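You operate a simulated robot arm through the tools that you are given. There is no shell and no other tool.

You run a simulated robot arm. Do the job below in one go: nothing can be reset, and whatever is moved stays where it is left.

Task
Oil the line that the orange card names, then rub off the oil stain.
Fine: pump the card's number of strokes; use the green pad and put it back. What is to be rubbed or washed off counts as gone when no trace of it is left.

It is judged by the outcome, as a careful person would: the job done as asked, and still so three seconds after it is handed in. It fails if anything else is knocked over, pushed out of place, dropped, spilled or broken.

Robot
A 6-joint arm with a two-finger parallel gripper, fixed in place. Base frame: the origin is at the foot of the arm, x ahead of it, y to its left, z up; the work surface is at about z = 0.85. Units: m, rad, N and s.
With the tool pointing down near the work surface it reaches from about 0.24 to 0.64 m from the base axis. Its first joint turns from -1.152 to 1.152 rad. Payload 2.7 kg.
The TCP is the grasp point between the finger pads, 0.023 m short of the fingertips. In the tool frame z runs along the fingers and y along their closing line. Largest opening 0.094 m; finger width 0.038, thickness 0.01; the body of the gripper, 0.054 by 0.096 m, starts 0.039 m behind the TCP.
Orientation is that of the tool frame in the base frame, as a unit quaternion [x, y, z, w]. With the fingers straight down and closing along the base's y, the tool's x points along the base's -x, its y along +y and its z along -z.

Tools
- The arm moves only by the tool step_arm. Its argument "increments" is a list of rows, each a list of 7 numbers: the shift along the tool's x, y, z in m, then the turn, a rotation vector about the tool's x, y, z in rad, then the opening, from 0 (shut) to 1 (fully open). In form: [[x, y, z, ax, ay, az, claw], ...]. A call has 1 to 20 rows; each row shifts and turns the commanded pose from where the row before left it, along the tool's axes as they then stand. Each row takes 0.2 s and may step no farther than 0.05 m and 0.15 rad from the row before; otherwise, or with a gripper value out of range, the whole call is refused. A pose out of reach is approached as far as the arm can. The call stops where the force on the tool passes 70 N (or 10 N more than at its start, if that is more) or the arm is blocked; 0.2 s more then pass. The fingers move at their own pace (about 0.045 m/s each) and stop on an object; they squeeze with about 34 N. The grip force told is the motor's: it shows also when the fingers shut on nothing. Time passes only in rows, and 0.2 s behind the last, so rows that do not move let the fingers close. The reply holds the time, the measured pose of the TCP, the force on the tool along the base axes, the opening and the grip force, in the units named above and with some noise, with the torque about the TCP (base axes, N m) and any sound that the robot's microphone picked up.
- Cameras (640 x 400 px; columns grow to the right, rows downward): "scene" is fixed at [0.0683, -0.4344, 1.4279]; the picture's right is [0.81, -0.59, 0.00], its down [-0.27, -0.37, -0.89] and it looks along [0.52, 0.72, -0.46] (base axes); focal length 240 px, centre (320, 200). "wrist" rides on the gripper at [0.086, 0.016, -0.075] in the tool frame; the picture's right is [-0.18, 0.98, 0.00], its down [-0.58, -0.11, -0.81] and it looks along [-0.79, -0.15, 0.59] (tool axes); focal length 243 px, centre (320, 200). There is no depth. A picture from a camera that has moved, and an enlarged one, comes with that camera's place and axes in the base frame and with its lens. The place of the scene camera against the robot may be out by one fixed shift of up to 0.018 m in any direction.
- capture(camera): a new picture of that camera. The clock stands still meanwhile.
- zoom(camera, box): a new picture of the part [left, top, right, bottom] of that camera's present view, enlarged. The clock stands still meanwhile.
- job_done(): hands the job in; it is judged then, once.

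Nothing tells you positions but the pictures and the camera data. Unless the task says otherwise, let go and move clear before handing in.

The tools are called after "Emit:" as name(argument=value, ...) on one line, values as JSON. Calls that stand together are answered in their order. step_arm: Moves the arm, as the interface text tells. Its arguments: {"type":"object","properties":{"increments":{"type":"array"}},"required":["increments"]} The other tools are called the same way: capture (camera) takes a picture; zoom (camera, box) takes an enlarged picture of a part of a camera's view; job_done () hands the job in.

At the start:

```text
time_s: 0.0
position: [0.3307, -0.0209, 1.2644]
tcp_rot: [0.0, 1.0, 0.0, 0.001]
contact_force: [-0.4, -0.4, -0.1]
ft_torque: [0.0, 0.03, -0.04]
grip_width: 0.0938
grasp_force: 0.0
```

scene: 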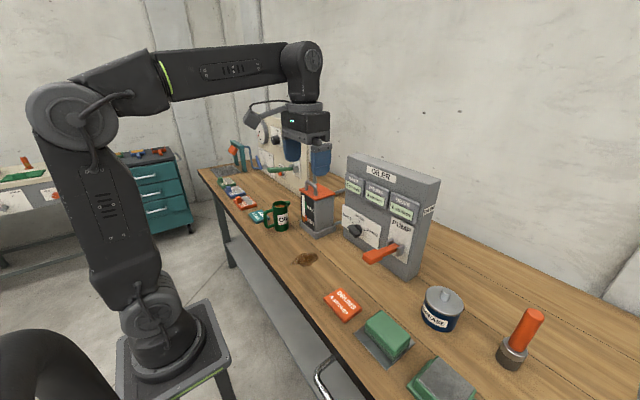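
wrist: 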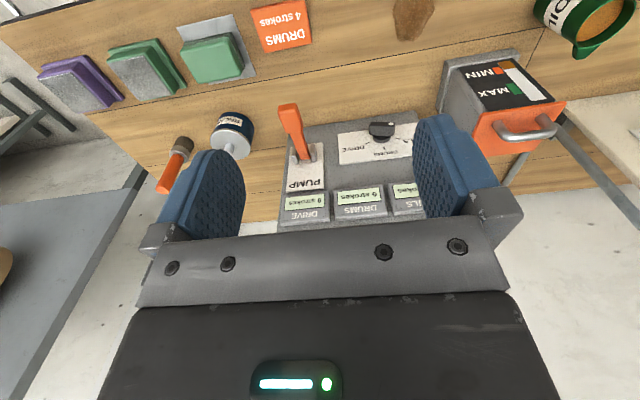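

I see a bench with an oiler panel (selector dial, pump lever), an orange card reading "DRUMS 4 strokes", green pads, an oil stain and an oil can. I'll take closer looks before moving.

Emit:
zoom(camera="scene", box=[330, 145, 450, 285])

Emit:
zoom(camera="scene", box=[310, 270, 550, 400])

Emit:
zoom(camera="scene", box=[200, 120, 360, 280])

Emit:
zoom(camera="wrist", box=[260, 80, 440, 230])

Emit:
zoom(camera="wrist", box=[20, 0, 330, 200])

```text
2.86 times, centred on (390, 215) of scene
camera zoom: at [0.0683, -0.4344, 1.4279], right [0.81, -0.59, 0.0], down [-0.27, -0.37, -0.89], along [0.52, 0.72, -0.46], focal length 686 px, centre (120, 157)
```

zoom: 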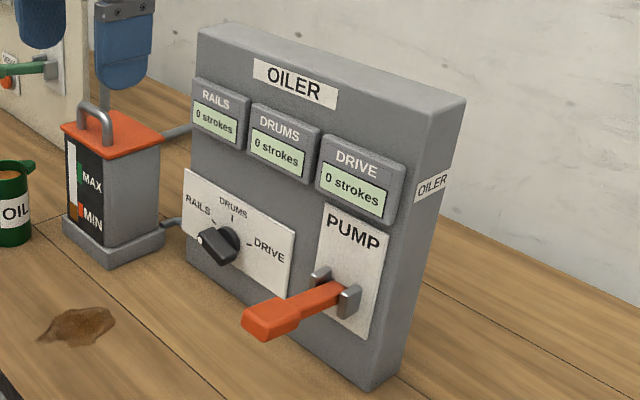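

```text
2.67 times, centred on (430, 335) of scene
camera zoom: at [0.0683, -0.4344, 1.4279], right [0.81, -0.59, 0.0], down [-0.27, -0.37, -0.89], along [0.52, 0.72, -0.46], focal length 640 px, centre (27, -160)
```

zoom: 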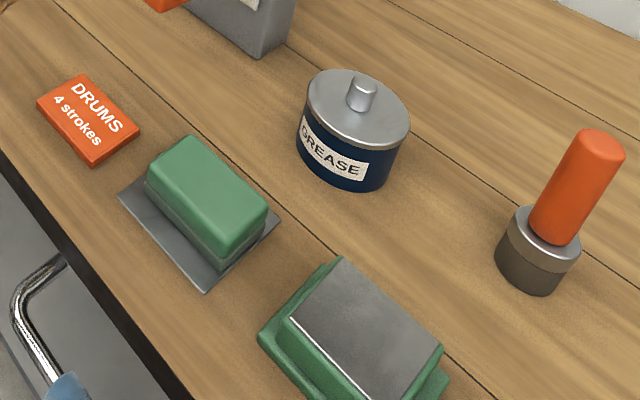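

```text
2.50 times, centred on (280, 200) of scene
camera zoom: at [0.0683, -0.4344, 1.4279], right [0.81, -0.59, 0.0], down [-0.27, -0.37, -0.89], along [0.52, 0.72, -0.46], focal length 600 px, centre (420, 200)
```

zoom: 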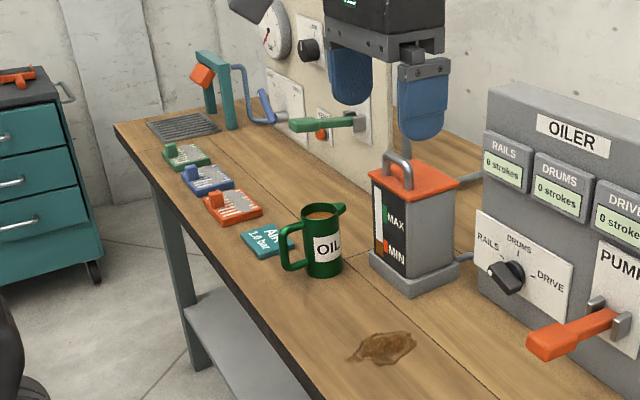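

```text
2.67 times, centred on (350, 155) of wrist
camera zoom: at [0.2439, -0.0041, 1.3386], right [0.19, 0.98, 0.0], down [0.58, -0.11, 0.81], along [0.79, -0.15, -0.59], focal length 647 px, centre (240, 320)
```

zoom: 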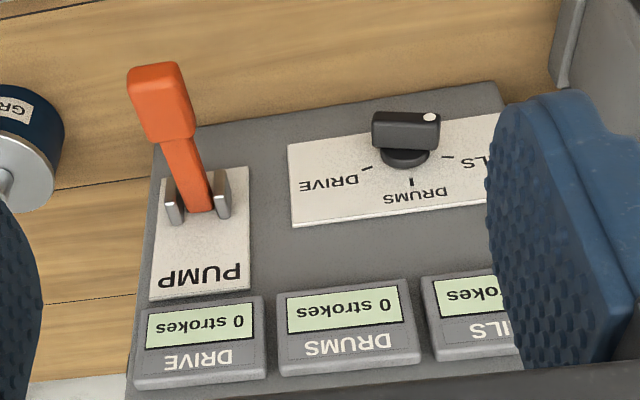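

```text
2.00 times, centred on (175, 100) of wrist
camera zoom: at [0.2439, -0.0041, 1.3386], right [0.19, 0.98, 0.0], down [0.58, -0.11, 0.81], along [0.79, -0.15, -0.59], focal length 485 px, centre (610, 400)
```

zoom: 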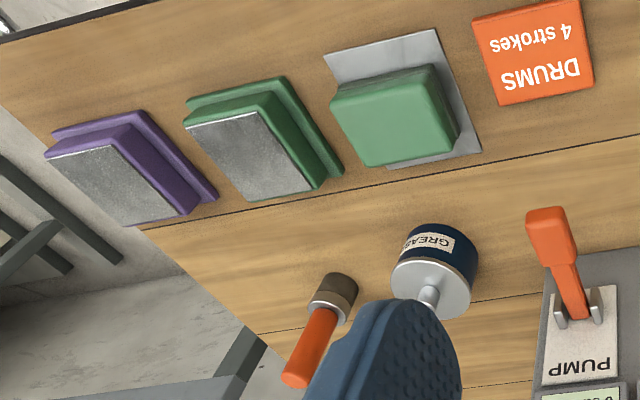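

The orange card says DRUMS, 4 strokes, and the dial seems to point at RAILS. I'll lower the arm in front of the panel, well clear of it, to see its parts better.

Emit:
step_arm(increments=[[0.02, -0.02, 0.04, 0, 0, 0, 1], [0.02, -0.02, 0.04, 0, 0, 0, 1], [0.01, -0.02, 0.04, 0, 0, 0, 1], [0, 0, 0, 0, 0, 0, 1], [0, 0, 0, 0, 0, 0, 1]])

Emit:
capture(camera="wrist")

Emit:
capture(camera="scene")

```text
time_s: 1.2
position: [0.284, -0.0807, 1.1442]
tcp_rot: [0.001, 1.0, -0.001, 0.0]
contact_force: [-0.6, -0.2, 0.5]
ft_torque: [-0.01, 0.03, 0.0]
grip_width: 0.0938
grasp_force: 0.0
```

```text
taken
camera wrist: at [0.196, -0.0643, 1.2183], right [0.19, 0.98, 0.0], down [0.58, -0.11, 0.81], along [0.79, -0.15, -0.59], focal length 243 px, centre (320, 200)
```

wrist: 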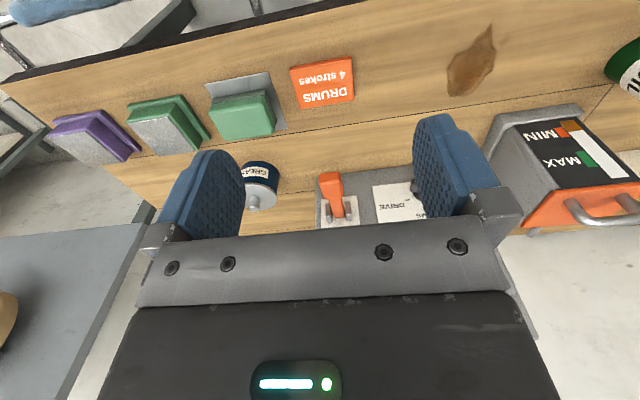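

```text
taken
```

scene: 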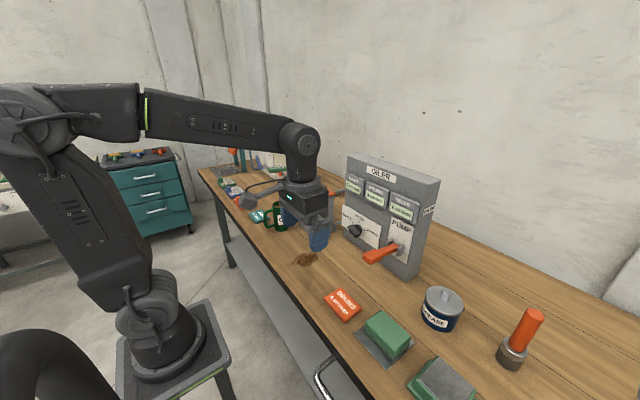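

The panel, pads and reservoir are all visible. I'll zoom the pads, the reservoir level and the stain.

Emit:
zoom(camera="wrist", box=[30, 40, 370, 220])

Emit:
zoom(camera="wrist", box=[480, 60, 640, 240])

Emit:
zoom(camera="wrist", box=[290, 0, 530, 240])

Emit:
zoom(camera="scene", box=[330, 190, 430, 290])

```text
1.88 times, centred on (200, 130) of wrist
camera zoom: at [0.196, -0.0643, 1.2183], right [0.19, 0.98, 0.0], down [0.58, -0.11, 0.81], along [0.79, -0.15, -0.59], focal length 457 px, centre (546, 332)
```

zoom: 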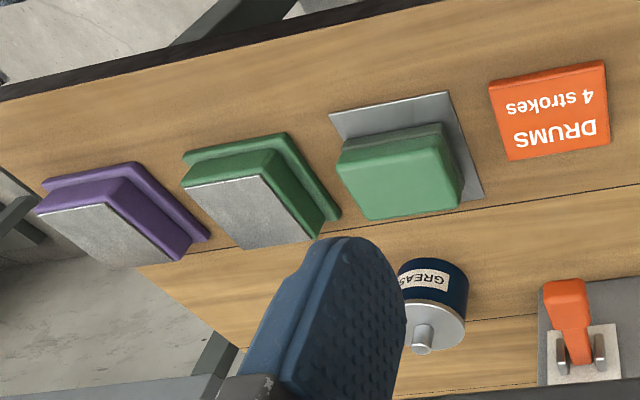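

```text
2.22 times, centred on (560, 150) of wrist
camera zoom: at [0.196, -0.0643, 1.2183], right [0.19, 0.98, 0.0], down [0.58, -0.11, 0.81], along [0.79, -0.15, -0.59], focal length 539 px, centre (-213, 311)
```

zoom: 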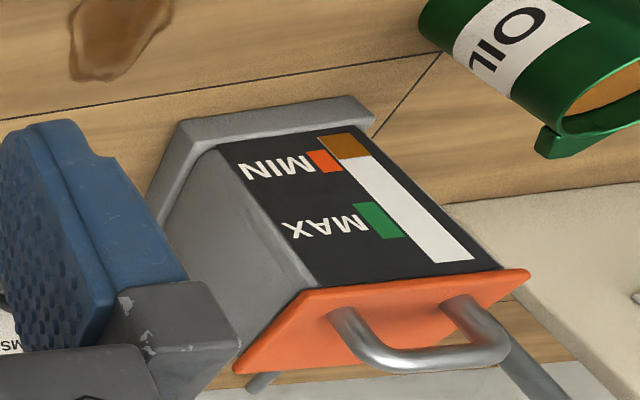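

```text
1.67 times, centred on (410, 120) of wrist
camera zoom: at [0.196, -0.0643, 1.2183], right [0.19, 0.98, 0.0], down [0.58, -0.11, 0.81], along [0.79, -0.15, -0.59], focal length 404 px, centre (170, 333)
```

zoom: 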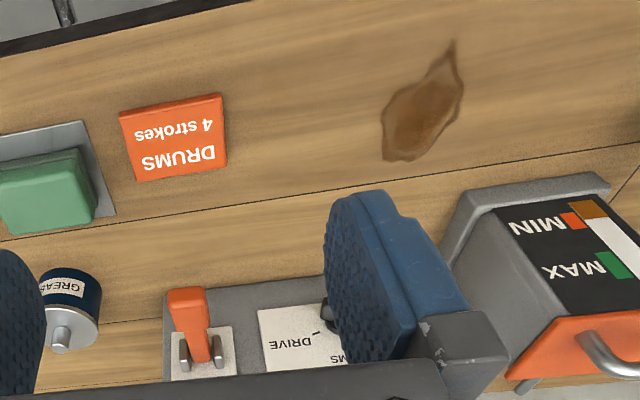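

```text
4.00 times, centred on (380, 240) of scene
camera zoom: at [0.0683, -0.4344, 1.4279], right [0.81, -0.59, 0.0], down [-0.27, -0.37, -0.89], along [0.52, 0.72, -0.46], focal length 960 px, centre (80, 40)
```

zoom: 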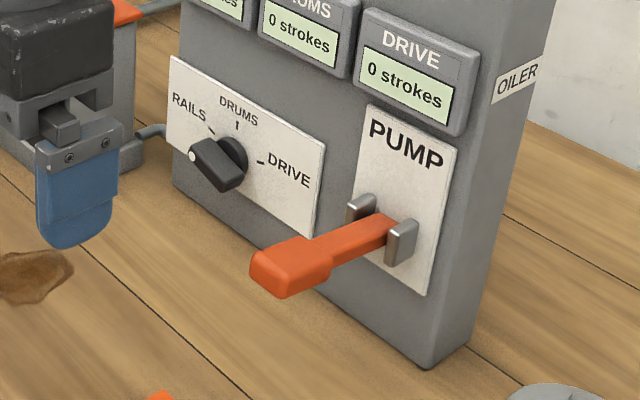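

Reservoir level reads right around MIN; I'll watch it while pumping. Lever tip is near (0.46, -0.10, 0.975), knob near (0.57, 0.06, 0.94), panel face at x≈0.60. Next I move for a closer look at the knob.

Emit:
step_arm(increments=[[-0.0356, 0.017, 0.007, 0, 0, 0, 1], [-0.0356, 0.017, 0.007, 0, 0, 0, 1], [-0.0356, 0.017, 0.007, 0, 0, 0, 1], [-0.0356, 0.017, 0.007, 0, 0, 0, 1], [-0.0356, 0.017, 0.007, 0, 0, 0, 1], [0, 0, 0, 0, 0, 0, 1]])

Emit:
capture(camera="wrist")

Emit:
zoom(camera="wrist", box=[240, 60, 430, 220])

Emit:
capture(camera="scene")

```text
time_s: 2.6
position: [0.4614, 0.0042, 1.1086]
tcp_rot: [0.001, 1.0, 0.0, 0.001]
contact_force: [1.2, -0.1, -0.1]
ft_torque: [0.02, 0.0, 0.0]
grip_width: 0.0938
grasp_force: 0.0
```

```text
taken
camera wrist: at [0.3742, 0.0205, 1.1844], right [0.19, 0.98, 0.0], down [0.58, -0.11, 0.81], along [0.79, -0.15, -0.59], focal length 243 px, centre (320, 200)
```

wrist: 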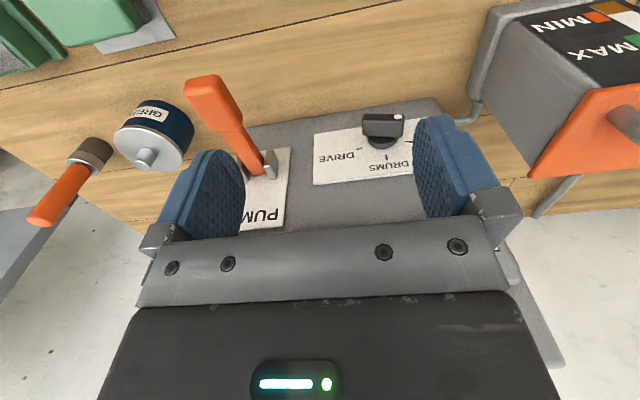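

```text
2.50 times, centred on (335, 140) of wrist
camera zoom: at [0.3742, 0.0205, 1.1844], right [0.19, 0.98, 0.0], down [0.58, -0.11, 0.81], along [0.79, -0.15, -0.59], focal length 606 px, centre (282, 350)
```

zoom: 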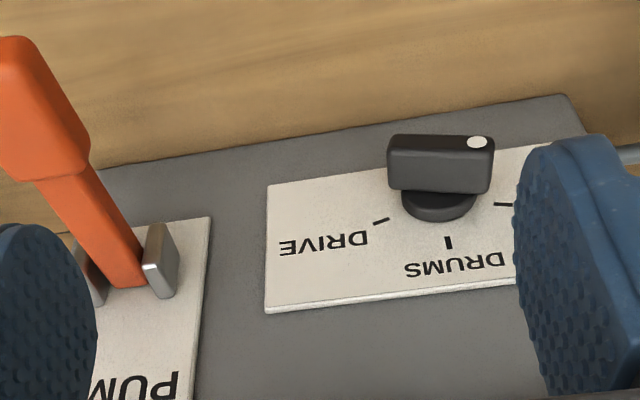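

```text
taken
```

scene: 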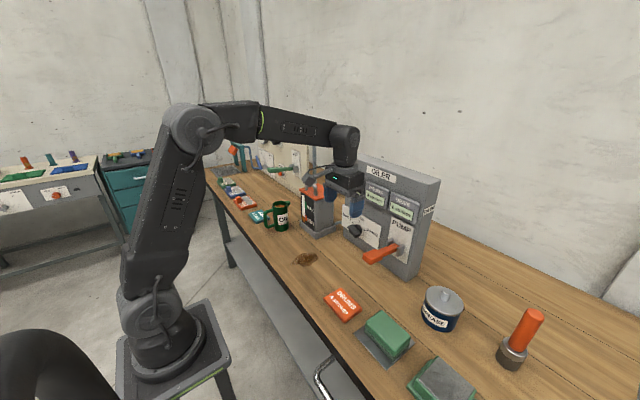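

The dial points at RAILS (about 70° left of DRUMS), knob centred near y=0.062, z=0.930, front at x≈0.56. I'll back off, roll the gripper so its camera ends on top, then pitch it level to grip the knob.

Emit:
step_arm(increments=[[0.035, 0.0, -0.01, 0, 0, 0, 1], [0.035, 0.0, -0.01, 0, 0, 0, 1], [0, 0, 0, 0, 0, -0.147, 1], [0, 0, 0, 0, 0, -0.147, 1], [0, 0, 0, 0, 0, -0.147, 1], [0, 0, 0, 0, 0, -0.147, 1], [0, 0, 0, 0, 0, -0.147, 1], [0, 0, 0, 0, 0, -0.147, 1], [0, 0, 0, 0, 0, -0.147, 1], [0, 0, 0, 0, 0, -0.147, 1], [0, 0, 0, 0, 0, -0.147, 1], [0, 0, 0, 0, 0, -0.147, 1], [0, 0, 0, 0, 0, -0.147, 1], [0, 0, 0, 0, 0, -0.147, 1], [0, 0, 0, 0, 0, -0.147, 1], [0, 0, 0, 0, 0, -0.147, 1], [0, 0, 0, 0, 0, -0.147, 1], [0, 0, 0, 0, 0, -0.147, 1], [0, 0, 0, 0, 0, -0.147, 1]])

```text
time_s: 6.6
position: [0.3896, 0.0057, 1.1298]
tcp_rot: [0.949, -0.315, 0.0, -0.001]
contact_force: [0.4, -0.8, 0.1]
ft_torque: [0.0, 0.01, -0.01]
grip_width: 0.0937
grasp_force: 0.0
```

The roll is going as planned. I'll finish the roll, shift a little forward and left, and begin pitching.

Emit:
step_arm(increments=[[0, 0, 0, 0, 0, -0.1466, 1], [0, 0, 0, 0, 0, -0.1466, 1], [0.019, -0.0357, 0, 0, 0, 0, 1], [0.019, -0.0357, 0, 0, 0, 0, 1], [0, 0, 0, 0.0488, 0.1342, 0, 1], [0, 0, 0, 0.0488, 0.1342, 0, 1], [0, 0, 0, 0.0488, 0.1342, 0, 1], [0, 0, 0, 0.0488, 0.1342, 0, 1], [0, 0, 0, 0.0488, 0.1342, 0, 1], [0, 0, 0, 0.0488, 0.1342, 0, 1], [0, 0, 0, 0, 0, 0, 1]])

Emit:
capture(camera="scene")

```text
time_s: 9.0
position: [0.4497, 0.0594, 1.1302]
tcp_rot: [0.895, -0.158, 0.41, -0.073]
contact_force: [0.0, -0.4, 0.5]
ft_torque: [0.0, 0.05, 0.0]
grip_width: 0.094
grasp_force: 0.0
```

```text
taken
```

scene: 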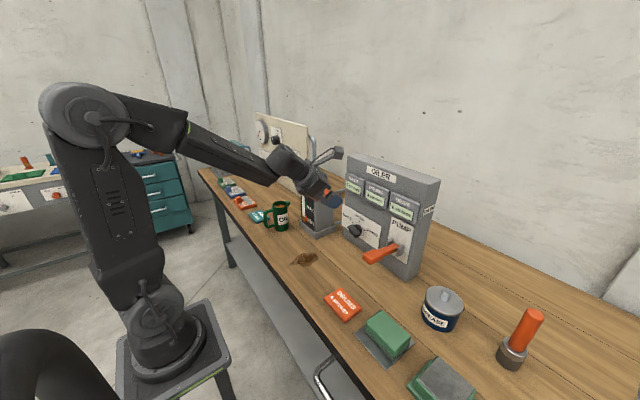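

Pitching is going smoothly; I'll finish to level and look through the wrist camera.

Emit:
step_arm(increments=[[0, 0, 0, 0.0488, 0.1342, 0, 1], [0, 0, 0, 0.0488, 0.1342, 0, 1], [0, 0, 0, 0.0488, 0.1342, 0, 1], [0, 0, 0, 0.0488, 0.1342, 0, 1], [0, 0, 0, 0.0488, 0.1342, 0, 1], [0, 0, 0, 0, 0, 0, 1]])

Emit:
capture(camera="scene")

Emit:
capture(camera="wrist")

```text
time_s: 10.4
position: [0.4481, 0.1061, 1.1493]
tcp_rot: [0.695, -0.126, 0.698, -0.121]
contact_force: [-0.6, -1.3, -0.2]
ft_torque: [-0.01, 0.0, -0.01]
grip_width: 0.0939
grasp_force: 0.0
out of reach, approached as far as the arm can: row 1, 2, 3, 4, 5
```

```text
taken
```

scene: 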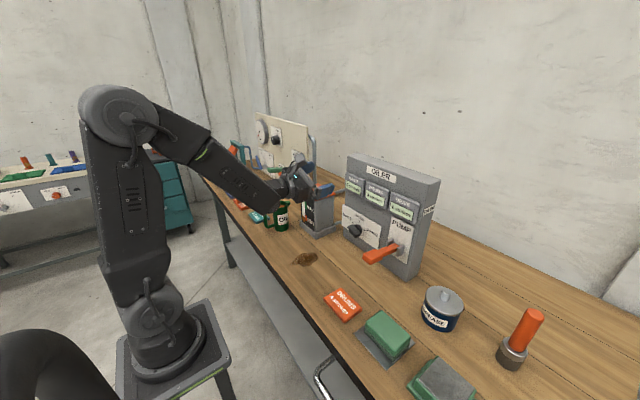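

```text
taken
camera wrist: at [0.3721, 0.0611, 1.2233], right [-0.01, -0.86, -0.51], down [-0.8, 0.31, -0.51], along [0.6, 0.41, -0.69], focal length 243 px, centre (320, 200)
```

wrist: 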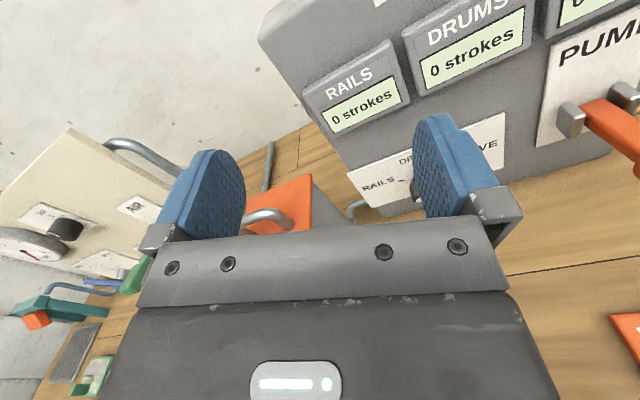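

The level pose was slightly out of reach so close in; moving forward should fix that. I'll advance 6 cm and check.

Emit:
step_arm(increments=[[0, 0, 0.03, 0, 0, 0, 1], [0, 0, 0.03, 0, 0, 0, 1], [0, 0, 0, 0, 0, 0, 1]])

```text
time_s: 11.2
position: [0.5074, 0.1131, 1.1504]
tcp_rot: [0.696, -0.126, 0.697, -0.12]
contact_force: [1.0, 0.3, 0.8]
ft_torque: [0.0, 0.03, -0.01]
grip_width: 0.094
grasp_force: 0.1
out of reach, approached as far as the arm can: row 1, 2
```

It still sits about 5 cm left of the command, likely a wrist-roll limit. I'll undo some roll and see if the position converges.

Emit:
step_arm(increments=[[0, 0, 0, 0, 0, 0.12, 1], [0, 0, 0, 0, 0, 0, 1]])

Emit:
step_arm(increments=[[0, 0, 0, 0, 0, 0.12, 1], [0, 0, 0, 0, 0, 0, 1]])

Emit:
step_arm(increments=[[0, 0, 0, 0, 0, 0.12, 1], [0, 0, 0, 0, 0, 0, 1]])

```text
time_s: 11.8
position: [0.5058, 0.1131, 1.1505]
tcp_rot: [0.687, -0.167, 0.688, -0.163]
contact_force: [0.1, -0.5, -0.2]
ft_torque: [0.01, 0.01, 0.04]
grip_width: 0.0941
grasp_force: 0.0
```

```text
time_s: 12.4
position: [0.5058, 0.1136, 1.1499]
tcp_rot: [0.675, -0.209, 0.678, -0.203]
contact_force: [0.2, 0.0, 0.0]
ft_torque: [0.0, 0.06, 0.01]
grip_width: 0.0937
grasp_force: 0.0
```

```text
time_s: 13.0
position: [0.5068, 0.1136, 1.1515]
tcp_rot: [0.661, -0.249, 0.664, -0.243]
contact_force: [0.5, 0.5, -0.9]
ft_torque: [0.02, 0.0, 0.0]
grip_width: 0.0942
grasp_force: 0.1
```

The command is accepted now. I'll shift right by 5 cm to the knob's y and see whether it's reachable.

Emit:
step_arm(increments=[[0.0163, 0.019, 0, 0, 0, 0, 1], [0.0163, 0.019, 0, 0, 0, 0, 1], [0, 0, 0, 0, 0, 0, 1]])

```text
time_s: 13.8
position: [0.5025, 0.109, 1.1584]
tcp_rot: [0.661, -0.251, 0.664, -0.242]
contact_force: [-0.1, -0.9, -0.6]
ft_torque: [-0.07, 0.0, -0.02]
grip_width: 0.094
grasp_force: 0.1
out of reach, approached as far as the arm can: row 1, 2
```

Level tooling is beyond the wrist's comfortable range here. New plan: use the tool pitched ~45° with normal roll, push the knob's right end down, then straddle and close on the bar so it aligns upright at DRUMS. First I pitch back.

Emit:
step_arm(increments=[[0, 0, 0, -0.093, -0.1084, 0, 1], [0, 0, 0, -0.093, -0.1084, 0, 1], [0, 0, 0, -0.093, -0.1084, 0, 1], [0, 0, 0, -0.093, -0.1084, 0, 1], [0, 0, 0, -0.093, -0.1084, 0, 1], [0, 0, 0, -0.093, -0.1084, 0, 1], [0, 0, 0, 0, 0, 0, 1]])

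Emit:
capture(camera="scene")

```text
time_s: 15.4
position: [0.5024, 0.1104, 1.1571]
tcp_rot: [0.878, -0.326, 0.328, -0.121]
contact_force: [0.3, 0.4, -0.5]
ft_torque: [0.02, -0.04, 0.04]
grip_width: 0.094
grasp_force: 0.0
```

```text
taken
```

scene: 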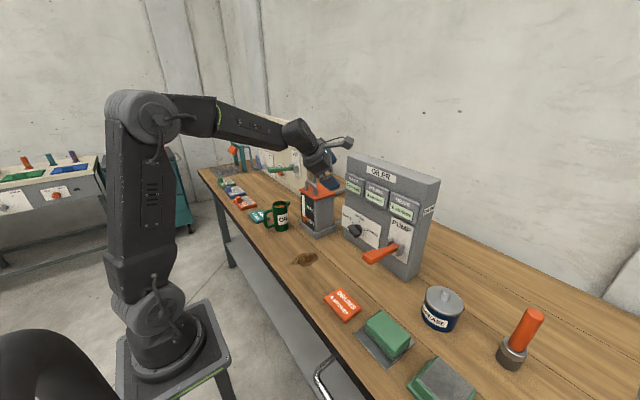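

Pitched back to about 41°. Now I retreat along the tool and roll the camera back to its normal side.

Emit:
step_arm(increments=[[0, 0, -0.04, 0, 0, 0, 1], [0, 0, 0, 0, 0, 0.1431, 1], [0, 0, 0, 0, 0, 0.1431, 1], [0, 0, 0, 0, 0, 0.1431, 1], [0, 0, 0, 0, 0, 0.1431, 1], [0, 0, 0, 0, 0, 0.1431, 1], [0, 0, 0, 0, 0, 0.1431, 1], [0, 0, 0, 0, 0, 0.1431, 1], [0, 0, 0, 0, 0, 0.1431, 1], [0, 0, 0, 0, 0, 0.1431, 1], [0, 0, 0, 0, 0, 0.1431, 1], [0, 0, 0, 0, 0, 0.1431, 1], [0, 0, 0, 0, 0, 0.1431, 1], [0, 0, 0, 0, 0, 0.1431, 1], [0, 0, 0, 0, 0, 0.1431, 1], [0, 0, 0, 0, 0, 0.1431, 1], [0, 0, 0, 0, 0, 0.1431, 1], [0, 0, 0, 0, 0, 0.1431, 1], [0, 0, 0, 0, 0, 0, 1]])

Emit:
capture(camera="wrist")

Emit:
capture(camera="scene")

```text
time_s: 19.4
position: [0.4767, 0.111, 1.1882]
tcp_rot: [0.003, 0.937, 0.001, 0.35]
contact_force: [-0.5, 0.1, 0.0]
ft_torque: [0.01, -0.01, 0.0]
grip_width: 0.0938
grasp_force: 0.0
```

```text
taken
camera wrist: at [0.3624, 0.1272, 1.1871], right [0.14, 0.98, 0.12], down [-0.09, -0.11, 0.99], along [0.99, -0.15, 0.07], focal length 243 px, centre (320, 200)
```

wrist: 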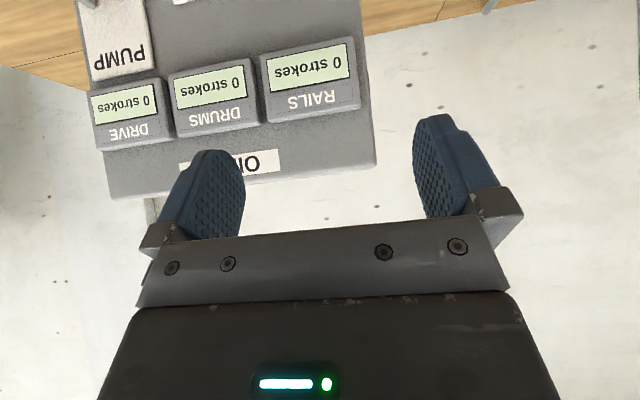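

```text
taken
```

scene: 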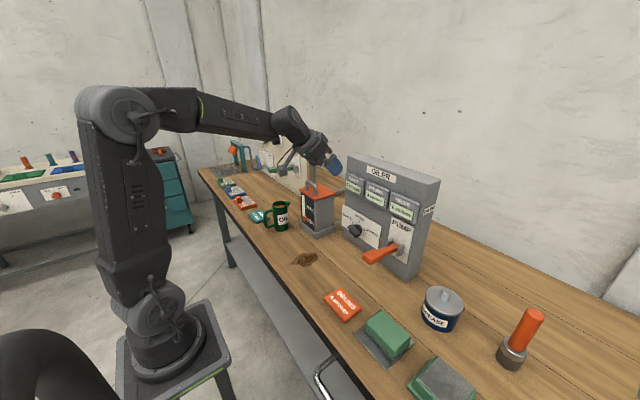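

Gripper is back to normal roll at 41° pitch. I'll descend in front of the knob and look at it nearly straight on.

Emit:
step_arm(increments=[[0.026, -0.016, 0.0278, 0, 0, 0, 1], [0.026, -0.016, 0.0278, 0, 0, 0, 1], [0.026, -0.016, 0.0278, 0, 0, 0, 1], [0.026, -0.016, 0.0278, 0, 0, 0, 1], [0.026, -0.016, 0.0278, 0, 0, 0, 1], [0, 0, 0, 0, 0, 0, 1]])

Emit:
capture(camera="wrist")

Emit:
capture(camera="scene")

```text
time_s: 20.8
position: [0.4734, 0.0504, 1.0178]
tcp_rot: [0.002, 0.935, 0.0, 0.355]
contact_force: [0.0, -1.4, 0.4]
ft_torque: [-0.03, 0.0, 0.0]
grip_width: 0.0939
grasp_force: 0.0
out of reach, approached as far as the arm can: row 5
```

```text
taken
camera wrist: at [0.3585, 0.0679, 1.0153], right [0.14, 0.98, 0.12], down [-0.1, -0.11, 0.99], along [0.98, -0.15, 0.08], focal length 243 px, centre (320, 200)
```

wrist: 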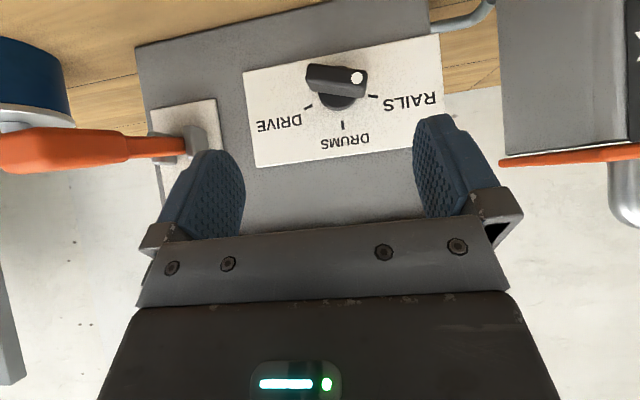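

```text
taken
```

scene: 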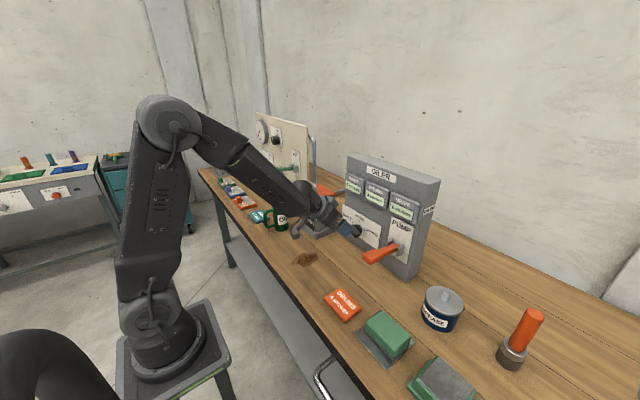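

From here the dial is clear: ticks RAILS/DRUMS/DRIVE with the dot at RAILS; knob centre (y≈0.062, z≈0.932). I'll close the fingers, ease pitch to 30°, and hover above the knob's right (tail) end.

Emit:
step_arm(increments=[[0, 0, 0, 0, 0.1, 0, 0], [0, 0, 0, 0, 0.1, 0, 0], [0, 0, 0, 0, 0, 0, 0], [0, 0, 0, 0, 0, 0, 0], [0, 0, 0, 0, 0, 0, 0], [-0.0188, -0.0028, 0.0255, 0, 0, 0, 0], [-0.0188, -0.0028, 0.0255, 0, 0, 0, 0], [-0.0188, -0.0028, 0.0255, 0, 0, 0, 0], [0, 0, 0, 0, 0, 0, 0]])

Emit:
capture(camera="wrist")

Emit:
zoom(camera="scene", box=[290, 150, 450, 290])

```text
time_s: 22.8
position: [0.5616, 0.0284, 0.9951]
tcp_rot: [0.014, 0.959, -0.024, 0.283]
contact_force: [-0.1, 0.3, -0.4]
ft_torque: [0.0, 0.01, 0.0]
grip_width: 0.0
grasp_force: 33.9
out of reach, approached as far as the arm can: row 1, 2, 6
```

```text
taken
camera wrist: at [0.4486, 0.0504, 1.0105], right [0.19, 0.98, 0.06], down [0.05, -0.07, 1.0], along [0.98, -0.19, -0.06], focal length 243 px, centre (320, 200)
```

wrist: 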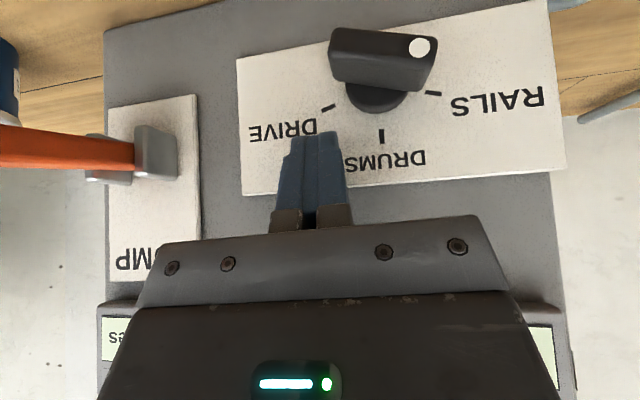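

```text
2.86 times, centred on (370, 220) of scene
camera zoom: at [0.0683, -0.4344, 1.4279], right [0.81, -0.59, 0.0], down [-0.27, -0.37, -0.89], along [0.52, 0.72, -0.46], focal length 686 px, centre (177, 143)
```

zoom: 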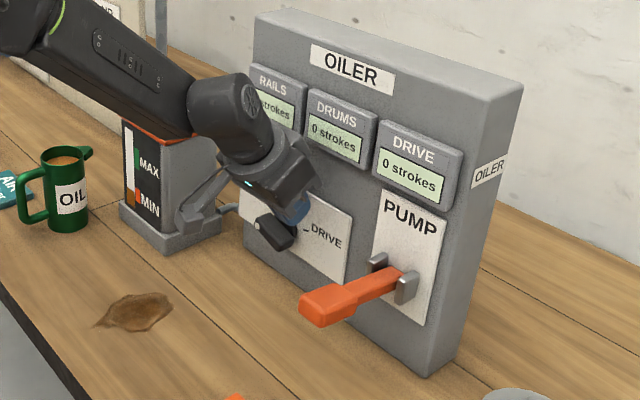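

Fingers are closed just right of and above the knob tail. I'll shift left ~14 mm and press down gradually, then check.

Emit:
step_arm(increments=[[0.0046, 0.0071, 0.0057, 0, 0, 0, 0], [0.0046, 0.0071, 0.0057, 0, 0, 0, 0], [0.0054, 0.0004, 0.0084, 0, 0, 0, 0], [0.0054, 0.0004, 0.0084, 0, 0, 0, 0], [0.0054, 0.0004, 0.0084, 0, 0, 0, 0], [0, 0, 0, 0, 0, 0, 0]])

Emit:
capture(camera="wrist")

Emit:
zoom(camera="scene", box=[290, 150, 450, 290])

```text
time_s: 24.2
position: [0.5622, 0.0373, 0.9497]
tcp_rot: [0.019, 0.959, -0.027, 0.28]
contact_force: [-9.5, -37.6, 17.6]
ft_torque: [-0.11, -0.23, -0.59]
grip_width: 0.0
grasp_force: 34.4
```

```text
taken
camera wrist: at [0.4484, 0.0594, 0.9649], right [0.21, 0.98, 0.06], down [0.05, -0.07, 1.0], along [0.98, -0.2, -0.06], focal length 243 px, centre (320, 200)
```

wrist: 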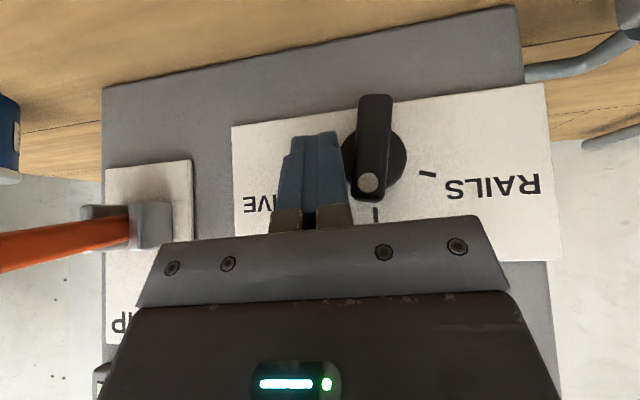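

```text
2.86 times, centred on (370, 220) of scene
camera zoom: at [0.0677, -0.4355, 1.4276], right [0.81, -0.59, 0.0], down [-0.27, -0.37, -0.89], along [0.52, 0.72, -0.46], focal length 686 px, centre (177, 143)
```

zoom: 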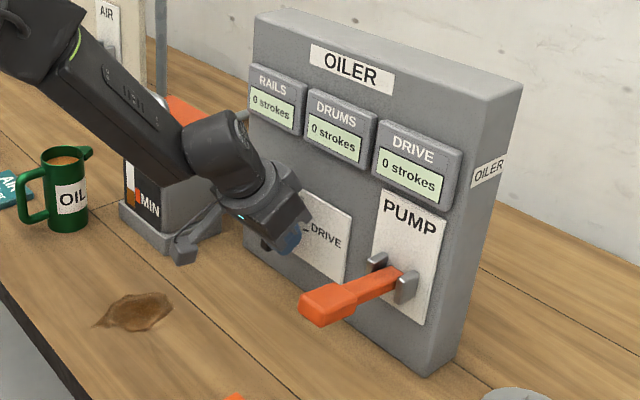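

The knob snapped round and now points up at DRUMS, with the fingers pressed against its right side. I'll ease off right, back away and verify.

Emit:
step_arm(increments=[[0, -0.008, 0, 0, 0, 0, 0], [0, -0.008, 0, 0, 0, 0, 0], [0, 0, -0.03, 0, 0, 0, 0], [0, 0, -0.04, 0, 0, 0, 0], [0.0, 0, -0.03, 0, 0, 0, 0], [0, 0, 0, 0, 0, 0, 0]])

Emit:
capture(camera="wrist")

Emit:
zoom(camera="wrist", box=[230, 20, 430, 200])

Emit:
zoom(camera="scene", box=[290, 150, 450, 290])

```text
time_s: 25.6
position: [0.5049, 0.0321, 1.0331]
tcp_rot: [0.012, 0.959, -0.024, 0.283]
contact_force: [-0.5, -0.4, 0.0]
ft_torque: [0.01, -0.05, 0.02]
grip_width: 0.0
grasp_force: 33.7
```

```text
taken
camera wrist: at [0.3906, 0.053, 1.0479], right [0.19, 0.98, 0.06], down [0.05, -0.07, 1.0], along [0.98, -0.19, -0.06], focal length 243 px, centre (320, 200)
```

wrist: 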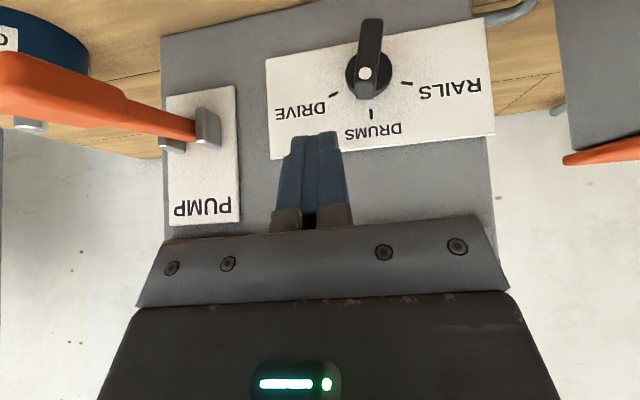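

```text
2.22 times, centred on (330, 110) of wrist
camera zoom: at [0.3906, 0.053, 1.0479], right [0.19, 0.98, 0.06], down [0.05, -0.07, 1.0], along [0.98, -0.19, -0.06], focal length 539 px, centre (298, 400)
```

zoom: 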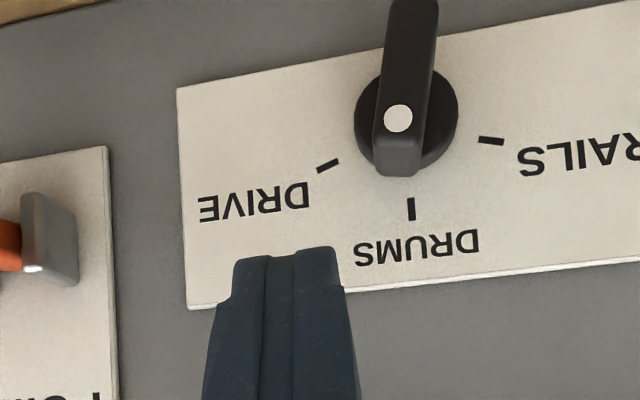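

```text
2.86 times, centred on (370, 220) of scene
camera zoom: at [0.0683, -0.4344, 1.4279], right [0.81, -0.59, 0.0], down [-0.27, -0.37, -0.89], along [0.52, 0.72, -0.46], focal length 686 px, centre (177, 143)
```

zoom: 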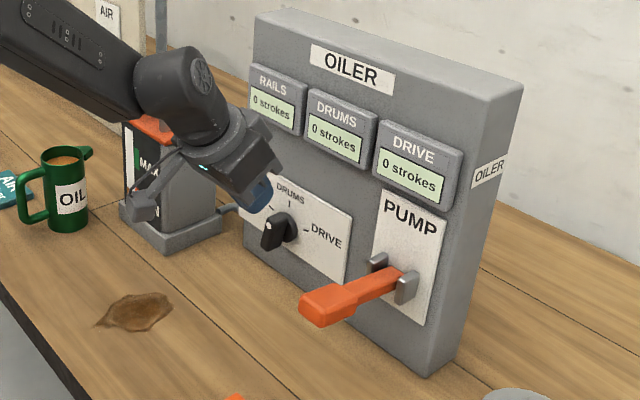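

The dot sits a few degrees past DRUMS toward DRIVE, I think. I'll open the fingers, level the tool, straddle the knob and close so its bar is squared upright.

Emit:
step_arm(increments=[[0, 0.01, 0, -0.0268, 0, -0.0065, 1], [0, 0.01, 0, -0.0268, 0, -0.0065, 1], [0, 0.01, 0, 0, 0, 0, 1], [0, 0, 0, 0, 0, 0, 1], [0, 0, 0, 0, 0, 0, 1], [0, 0, 0, 0, 0, 0, 1], [0, 0, 0, 0, 0, 0, 1]])

Emit:
zoom(camera="wrist", box=[230, 20, 430, 200])

```text
time_s: 27.2
position: [0.5069, 0.0629, 1.0328]
tcp_rot: [0.0, 0.959, 0.0, 0.283]
contact_force: [-0.5, -1.1, -0.4]
ft_torque: [0.03, 0.0, 0.01]
grip_width: 0.0941
grasp_force: 0.1
```

```text
2.22 times, centred on (330, 110) of wrist
camera zoom: at [0.3928, 0.0788, 1.0485], right [0.15, 0.98, 0.1], down [0.05, -0.11, 0.99], along [0.99, -0.15, -0.07], focal length 539 px, centre (298, 400)
```

zoom: 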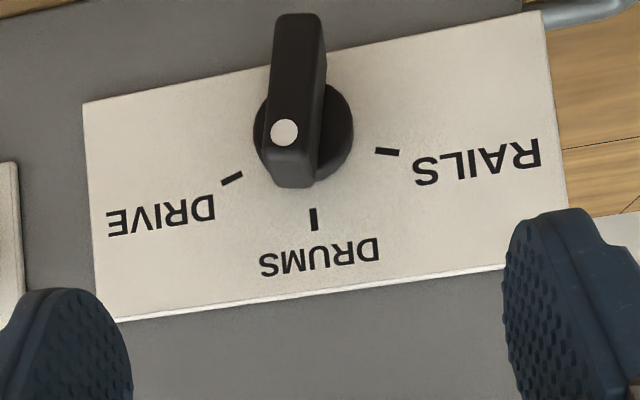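

The dot is about 10–14° past DRUMS. I'll move in to straddle the knob with the fingers open.

Emit:
step_arm(increments=[[0.0034, 0, 0.0379, 0, 0, 0, 1], [0.0034, 0, 0.0379, 0, 0, 0, 1], [0.0034, -0.001, 0.0379, 0, 0, 0, 1], [0, 0, 0, 0, 0, 0, 1]])

Emit:
capture(camera="wrist")

```text
time_s: 28.2
position: [0.562, 0.061, 0.9318]
tcp_rot: [0.0, 0.959, 0.0, 0.283]
contact_force: [-0.3, -0.5, -0.5]
ft_torque: [0.0, -0.02, 0.02]
grip_width: 0.0939
grasp_force: 0.1
```

```text
taken
camera wrist: at [0.4481, 0.0767, 0.9472], right [0.15, 0.98, 0.1], down [0.05, -0.11, 0.99], along [0.99, -0.15, -0.07], focal length 243 px, centre (320, 200)
```

wrist: 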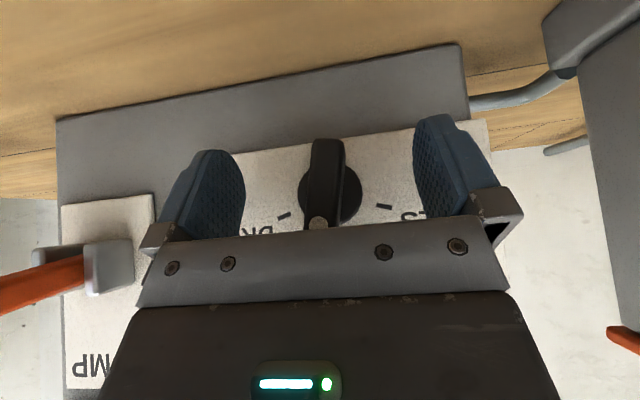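

Fingers straddle the knob nicely. Now I close gently and see the knob's response.

Emit:
step_arm(increments=[[0, 0, 0, 0, 0, 0, 0.4], [0, 0, 0, 0, 0, 0, 0.25], [0, 0, 0, 0, 0, 0, 0.1], [0, 0, 0, 0, 0, 0, 0], [0, 0, 0, 0, 0, 0, 0], [0, 0, 0, 0, 0, 0, 0], [0, 0, 0, 0, 0, 0, 0]])

Emit:
capture(camera="wrist")

```text
time_s: 29.8
position: [0.558, 0.0613, 0.9265]
tcp_rot: [-0.001, 0.961, -0.002, 0.278]
contact_force: [-24.8, 20.8, -18.6]
ft_torque: [-0.17, 1.76, -0.46]
grip_width: 0.0161
grasp_force: 44.8
```

```text
taken
camera wrist: at [0.444, 0.0777, 0.944], right [0.15, 0.98, 0.1], down [0.06, -0.11, 0.99], along [0.99, -0.15, -0.08], focal length 243 px, centre (320, 200)
```

wrist: 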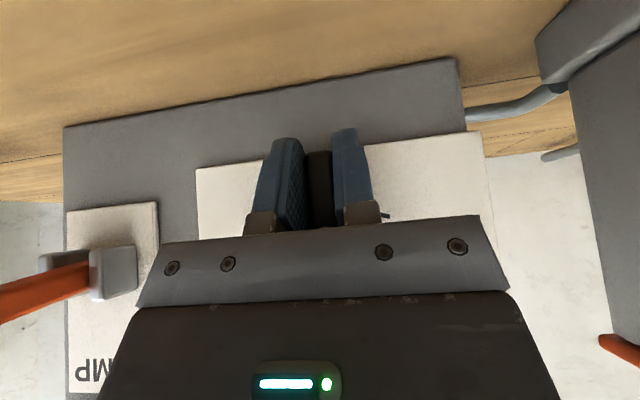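

The bar is squared between the pads (16 mm). I'll open, back away along the tool and check the dial.

Emit:
step_arm(increments=[[0, 0, 0, 0, 0, 0, 0.5], [0, 0, 0, 0, 0, 0, 0.6], [0, 0, 0, 0, 0, 0, 0.8], [0, 0, 0, 0, 0, 0, 1], [0, 0, 0, 0, 0, 0, 1], [0, 0, -0.038, 0, 0, 0, 1], [0, 0, -0.038, 0, 0, 0, 1], [0, 0, -0.038, 0, 0, 0, 1], [0, 0, 0, 0, 0, 0, 1]])

Emit:
zoom(camera="wrist", box=[230, 20, 430, 200])

Emit:
zoom(camera="scene", box=[330, 190, 430, 290])

```text
time_s: 31.8
position: [0.498, 0.0615, 1.0272]
tcp_rot: [-0.001, 0.959, 0.0, 0.283]
contact_force: [-1.4, -0.2, -0.5]
ft_torque: [-0.02, 0.0, -0.01]
grip_width: 0.0943
grasp_force: 0.1
```

```text
2.22 times, centred on (330, 110) of wrist
camera zoom: at [0.3845, 0.0755, 1.0435], right [0.15, 0.98, 0.1], down [0.05, -0.11, 0.99], along [0.99, -0.15, -0.07], focal length 539 px, centre (298, 400)
```

zoom: 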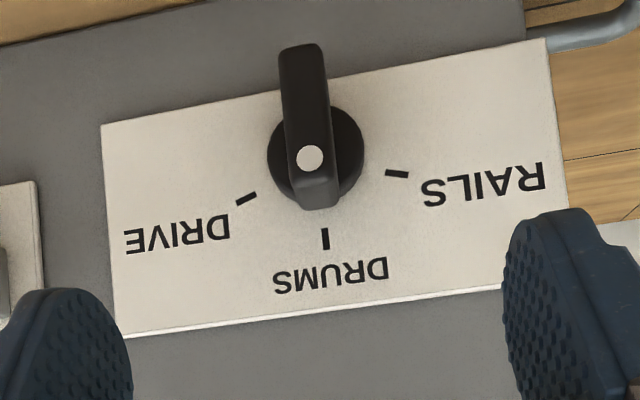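

```text
4.00 times, centred on (380, 240) of scene
camera zoom: at [0.0683, -0.4344, 1.4279], right [0.81, -0.59, 0.0], down [-0.27, -0.37, -0.89], along [0.52, 0.72, -0.46], focal length 960 px, centre (80, 40)
```

zoom: 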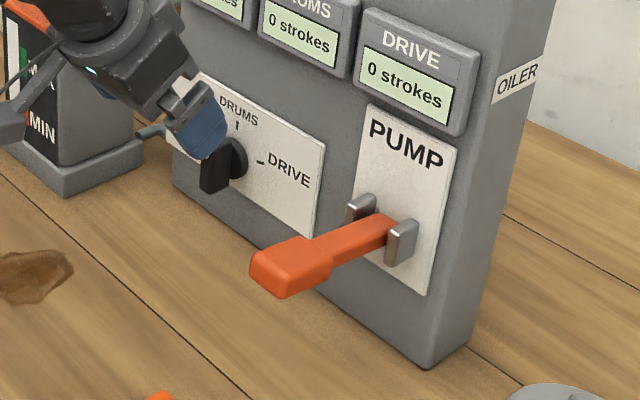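

Dial now points squarely at DRUMS. Next, the pump lever: I'll lift back, move right above the lever and turn the tool to point down for a look.

Emit:
step_arm(increments=[[0.0015, 0, -0.0325, 0, 0, 0, 1], [0.0015, 0, -0.0325, 0, 0, 0, 1], [0, -0.04, 0, 0, 0, 0, 1], [0, -0.04, 0, 0, 0, 0, 1], [0, -0.04, 0, 0, 0, 0, 1], [0, -0.04, 0, 0, 0, 0, 1], [0, 0, 0, 0, 0.1435, 0, 1], [0, 0, 0, 0, 0.1435, 0, 1], [0, 0, 0, 0, 0.1435, 0, 1], [0, 0, 0, 0, 0.1435, 0, 1], [0, 0, 0, 0, 0, 0, 1]])

Emit:
capture(camera="wrist")

Emit:
capture(camera="scene")

```text
time_s: 34.2
position: [0.4607, -0.0987, 1.0809]
tcp_rot: [0.0, 1.0, 0.0, -0.001]
contact_force: [-0.4, -0.3, -0.5]
ft_torque: [-0.02, -0.01, 0.01]
grip_width: 0.0945
grasp_force: 0.1
```

```text
taken
camera wrist: at [0.3742, -0.0829, 1.1558], right [0.18, 0.98, 0.0], down [0.58, -0.11, 0.81], along [0.79, -0.15, -0.59], focal length 243 px, centre (320, 200)
```

wrist: 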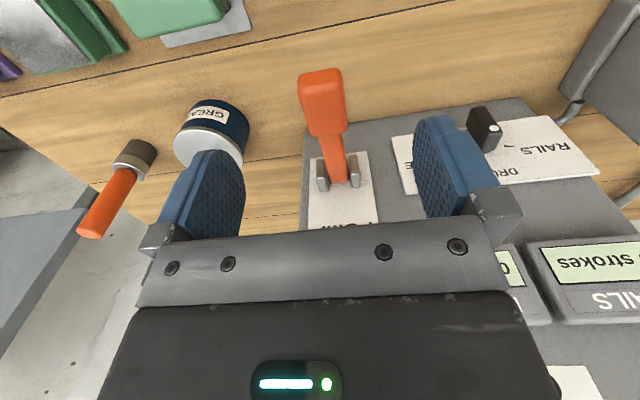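

```text
taken
```

scene: 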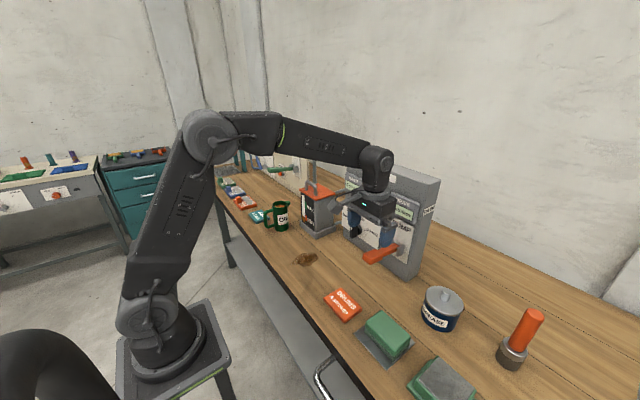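

The lever's handle spans x≈0.46–0.51 at y≈-0.100, centred between the fingers. I'll lower over it and grip it.

Emit:
step_arm(increments=[[-0.006, -0.0005, 0.031, 0, 0, 0, 1], [-0.006, -0.0005, 0.031, 0, 0, 0, 1], [-0.006, -0.0003, 0.031, 0, 0, 0, 1], [0, 0, 0, 0, 0, 0, 1]])

Emit:
capture(camera="wrist")

Emit:
zoom(camera="scene", box=[330, 160, 450, 290])

```text
time_s: 35.2
position: [0.4797, -0.0995, 0.9891]
tcp_rot: [0.0, 1.0, 0.0, 0.0]
contact_force: [-0.1, 0.3, -0.3]
ft_torque: [0.01, 0.01, 0.03]
grip_width: 0.0935
grasp_force: 0.0
```

```text
taken
camera wrist: at [0.3913, -0.084, 1.0633], right [0.18, 0.98, 0.0], down [0.58, -0.11, 0.81], along [0.79, -0.15, -0.59], focal length 243 px, centre (320, 200)
```

wrist: 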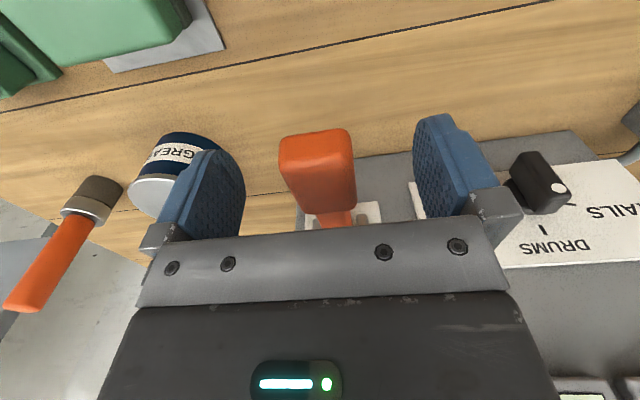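

```text
3.08 times, centred on (390, 225) of scene
camera zoom: at [0.0683, -0.4344, 1.4279], right [0.81, -0.59, 0.0], down [-0.27, -0.37, -0.89], along [0.52, 0.72, -0.46], focal length 739 px, centre (105, 123)
```

zoom: 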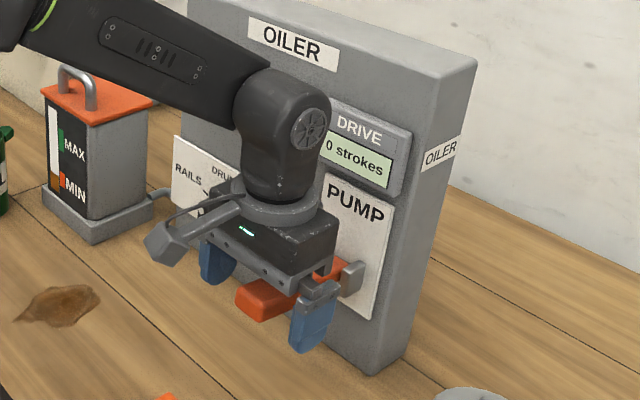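

The handle centre is at about z≈0.985. I'll raise slightly so the fingertips keep table clearance later, then close on it.

Emit:
step_arm(increments=[[0, 0, -0.007, 0, 0, 0, 1], [0, 0, 0, 0, 0, 0, 0.4], [0, 0, 0, 0, 0, 0, 0.2], [0, 0, 0, 0, 0, 0, 0], [0, 0, 0, 0, 0, 0, 0], [0, 0, 0, 0, 0, 0, 0]])

Emit:
capture(camera="wrist")

```text
time_s: 36.6
position: [0.4774, -0.1001, 0.9942]
tcp_rot: [0.0, 1.0, 0.0, 0.0]
contact_force: [0.3, 2.3, 0.9]
ft_torque: [-0.01, -0.03, -0.16]
grip_width: 0.0337
grasp_force: 44.9
```

```text
taken
camera wrist: at [0.3912, -0.0842, 1.0695], right [0.18, 0.98, 0.0], down [0.58, -0.11, 0.81], along [0.79, -0.15, -0.59], focal length 243 px, centre (320, 200)
```

wrist: 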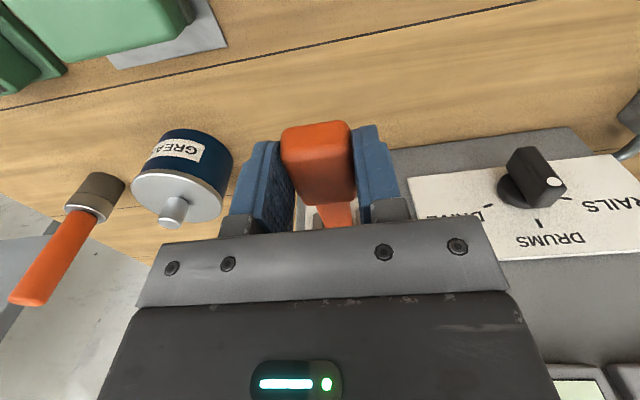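

Handle is gripped (34 mm). I'll swing it down along its arc in small steps and watch forces.

Emit:
step_arm(increments=[[0.0003, 0, 0.0105, 0, -0.0873, 0, 0], [0.0003, 0, 0.0105, 0, -0.0873, 0, 0], [0.0003, 0, 0.0105, 0, -0.0873, 0, 0], [0, 0, 0, 0, 0, 0, 0]])

Emit:
zoom(camera="scene", box=[330, 160, 450, 290])

```text
time_s: 37.6
position: [0.4784, -0.1003, 0.9622]
tcp_rot: [0.0, 0.992, 0.0, 0.127]
contact_force: [-30.6, -2.5, 5.3]
ft_torque: [-0.13, -0.32, 0.1]
grip_width: 0.0338
grasp_force: 45.2
```

```text
3.08 times, centred on (390, 225) of scene
camera zoom: at [0.0674, -0.4344, 1.4279], right [0.81, -0.59, 0.0], down [-0.27, -0.37, -0.89], along [0.52, 0.72, -0.46], focal length 739 px, centre (105, 123)
```

zoom: 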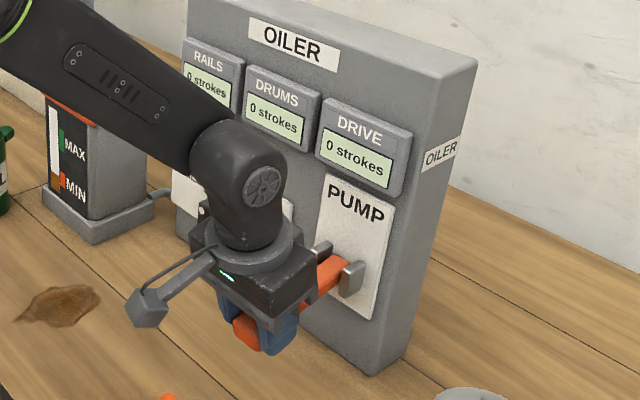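

Lever moves easily; the sideways force shows the pivot is lower than assumed (~4 cm below the grip). I'll correct for this and continue the arc.

Emit:
step_arm(increments=[[0.006, 0, 0, 0, 0, 0, 0], [0.003, 0, 0.0105, 0, -0.0873, 0, 0], [0.003, 0, 0.0105, 0, -0.0873, 0, 0], [0, 0, 0, 0, 0, 0, 0]])

Emit:
zoom(camera="scene", box=[330, 160, 450, 290])

```text
time_s: 38.6
position: [0.4803, -0.1, 0.9423]
tcp_rot: [0.0, 0.975, -0.001, 0.224]
contact_force: [25.8, 2.7, 11.8]
ft_torque: [0.11, -0.15, -0.67]
grip_width: 0.0337
grasp_force: 45.2
```

```text
3.08 times, centred on (390, 225) of scene
camera zoom: at [0.0688, -0.4343, 1.4279], right [0.81, -0.59, 0.0], down [-0.27, -0.37, -0.89], along [0.52, 0.72, -0.46], focal length 739 px, centre (105, 123)
```

zoom: 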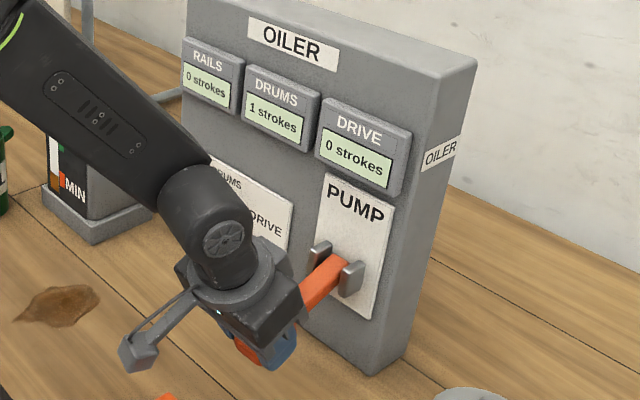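

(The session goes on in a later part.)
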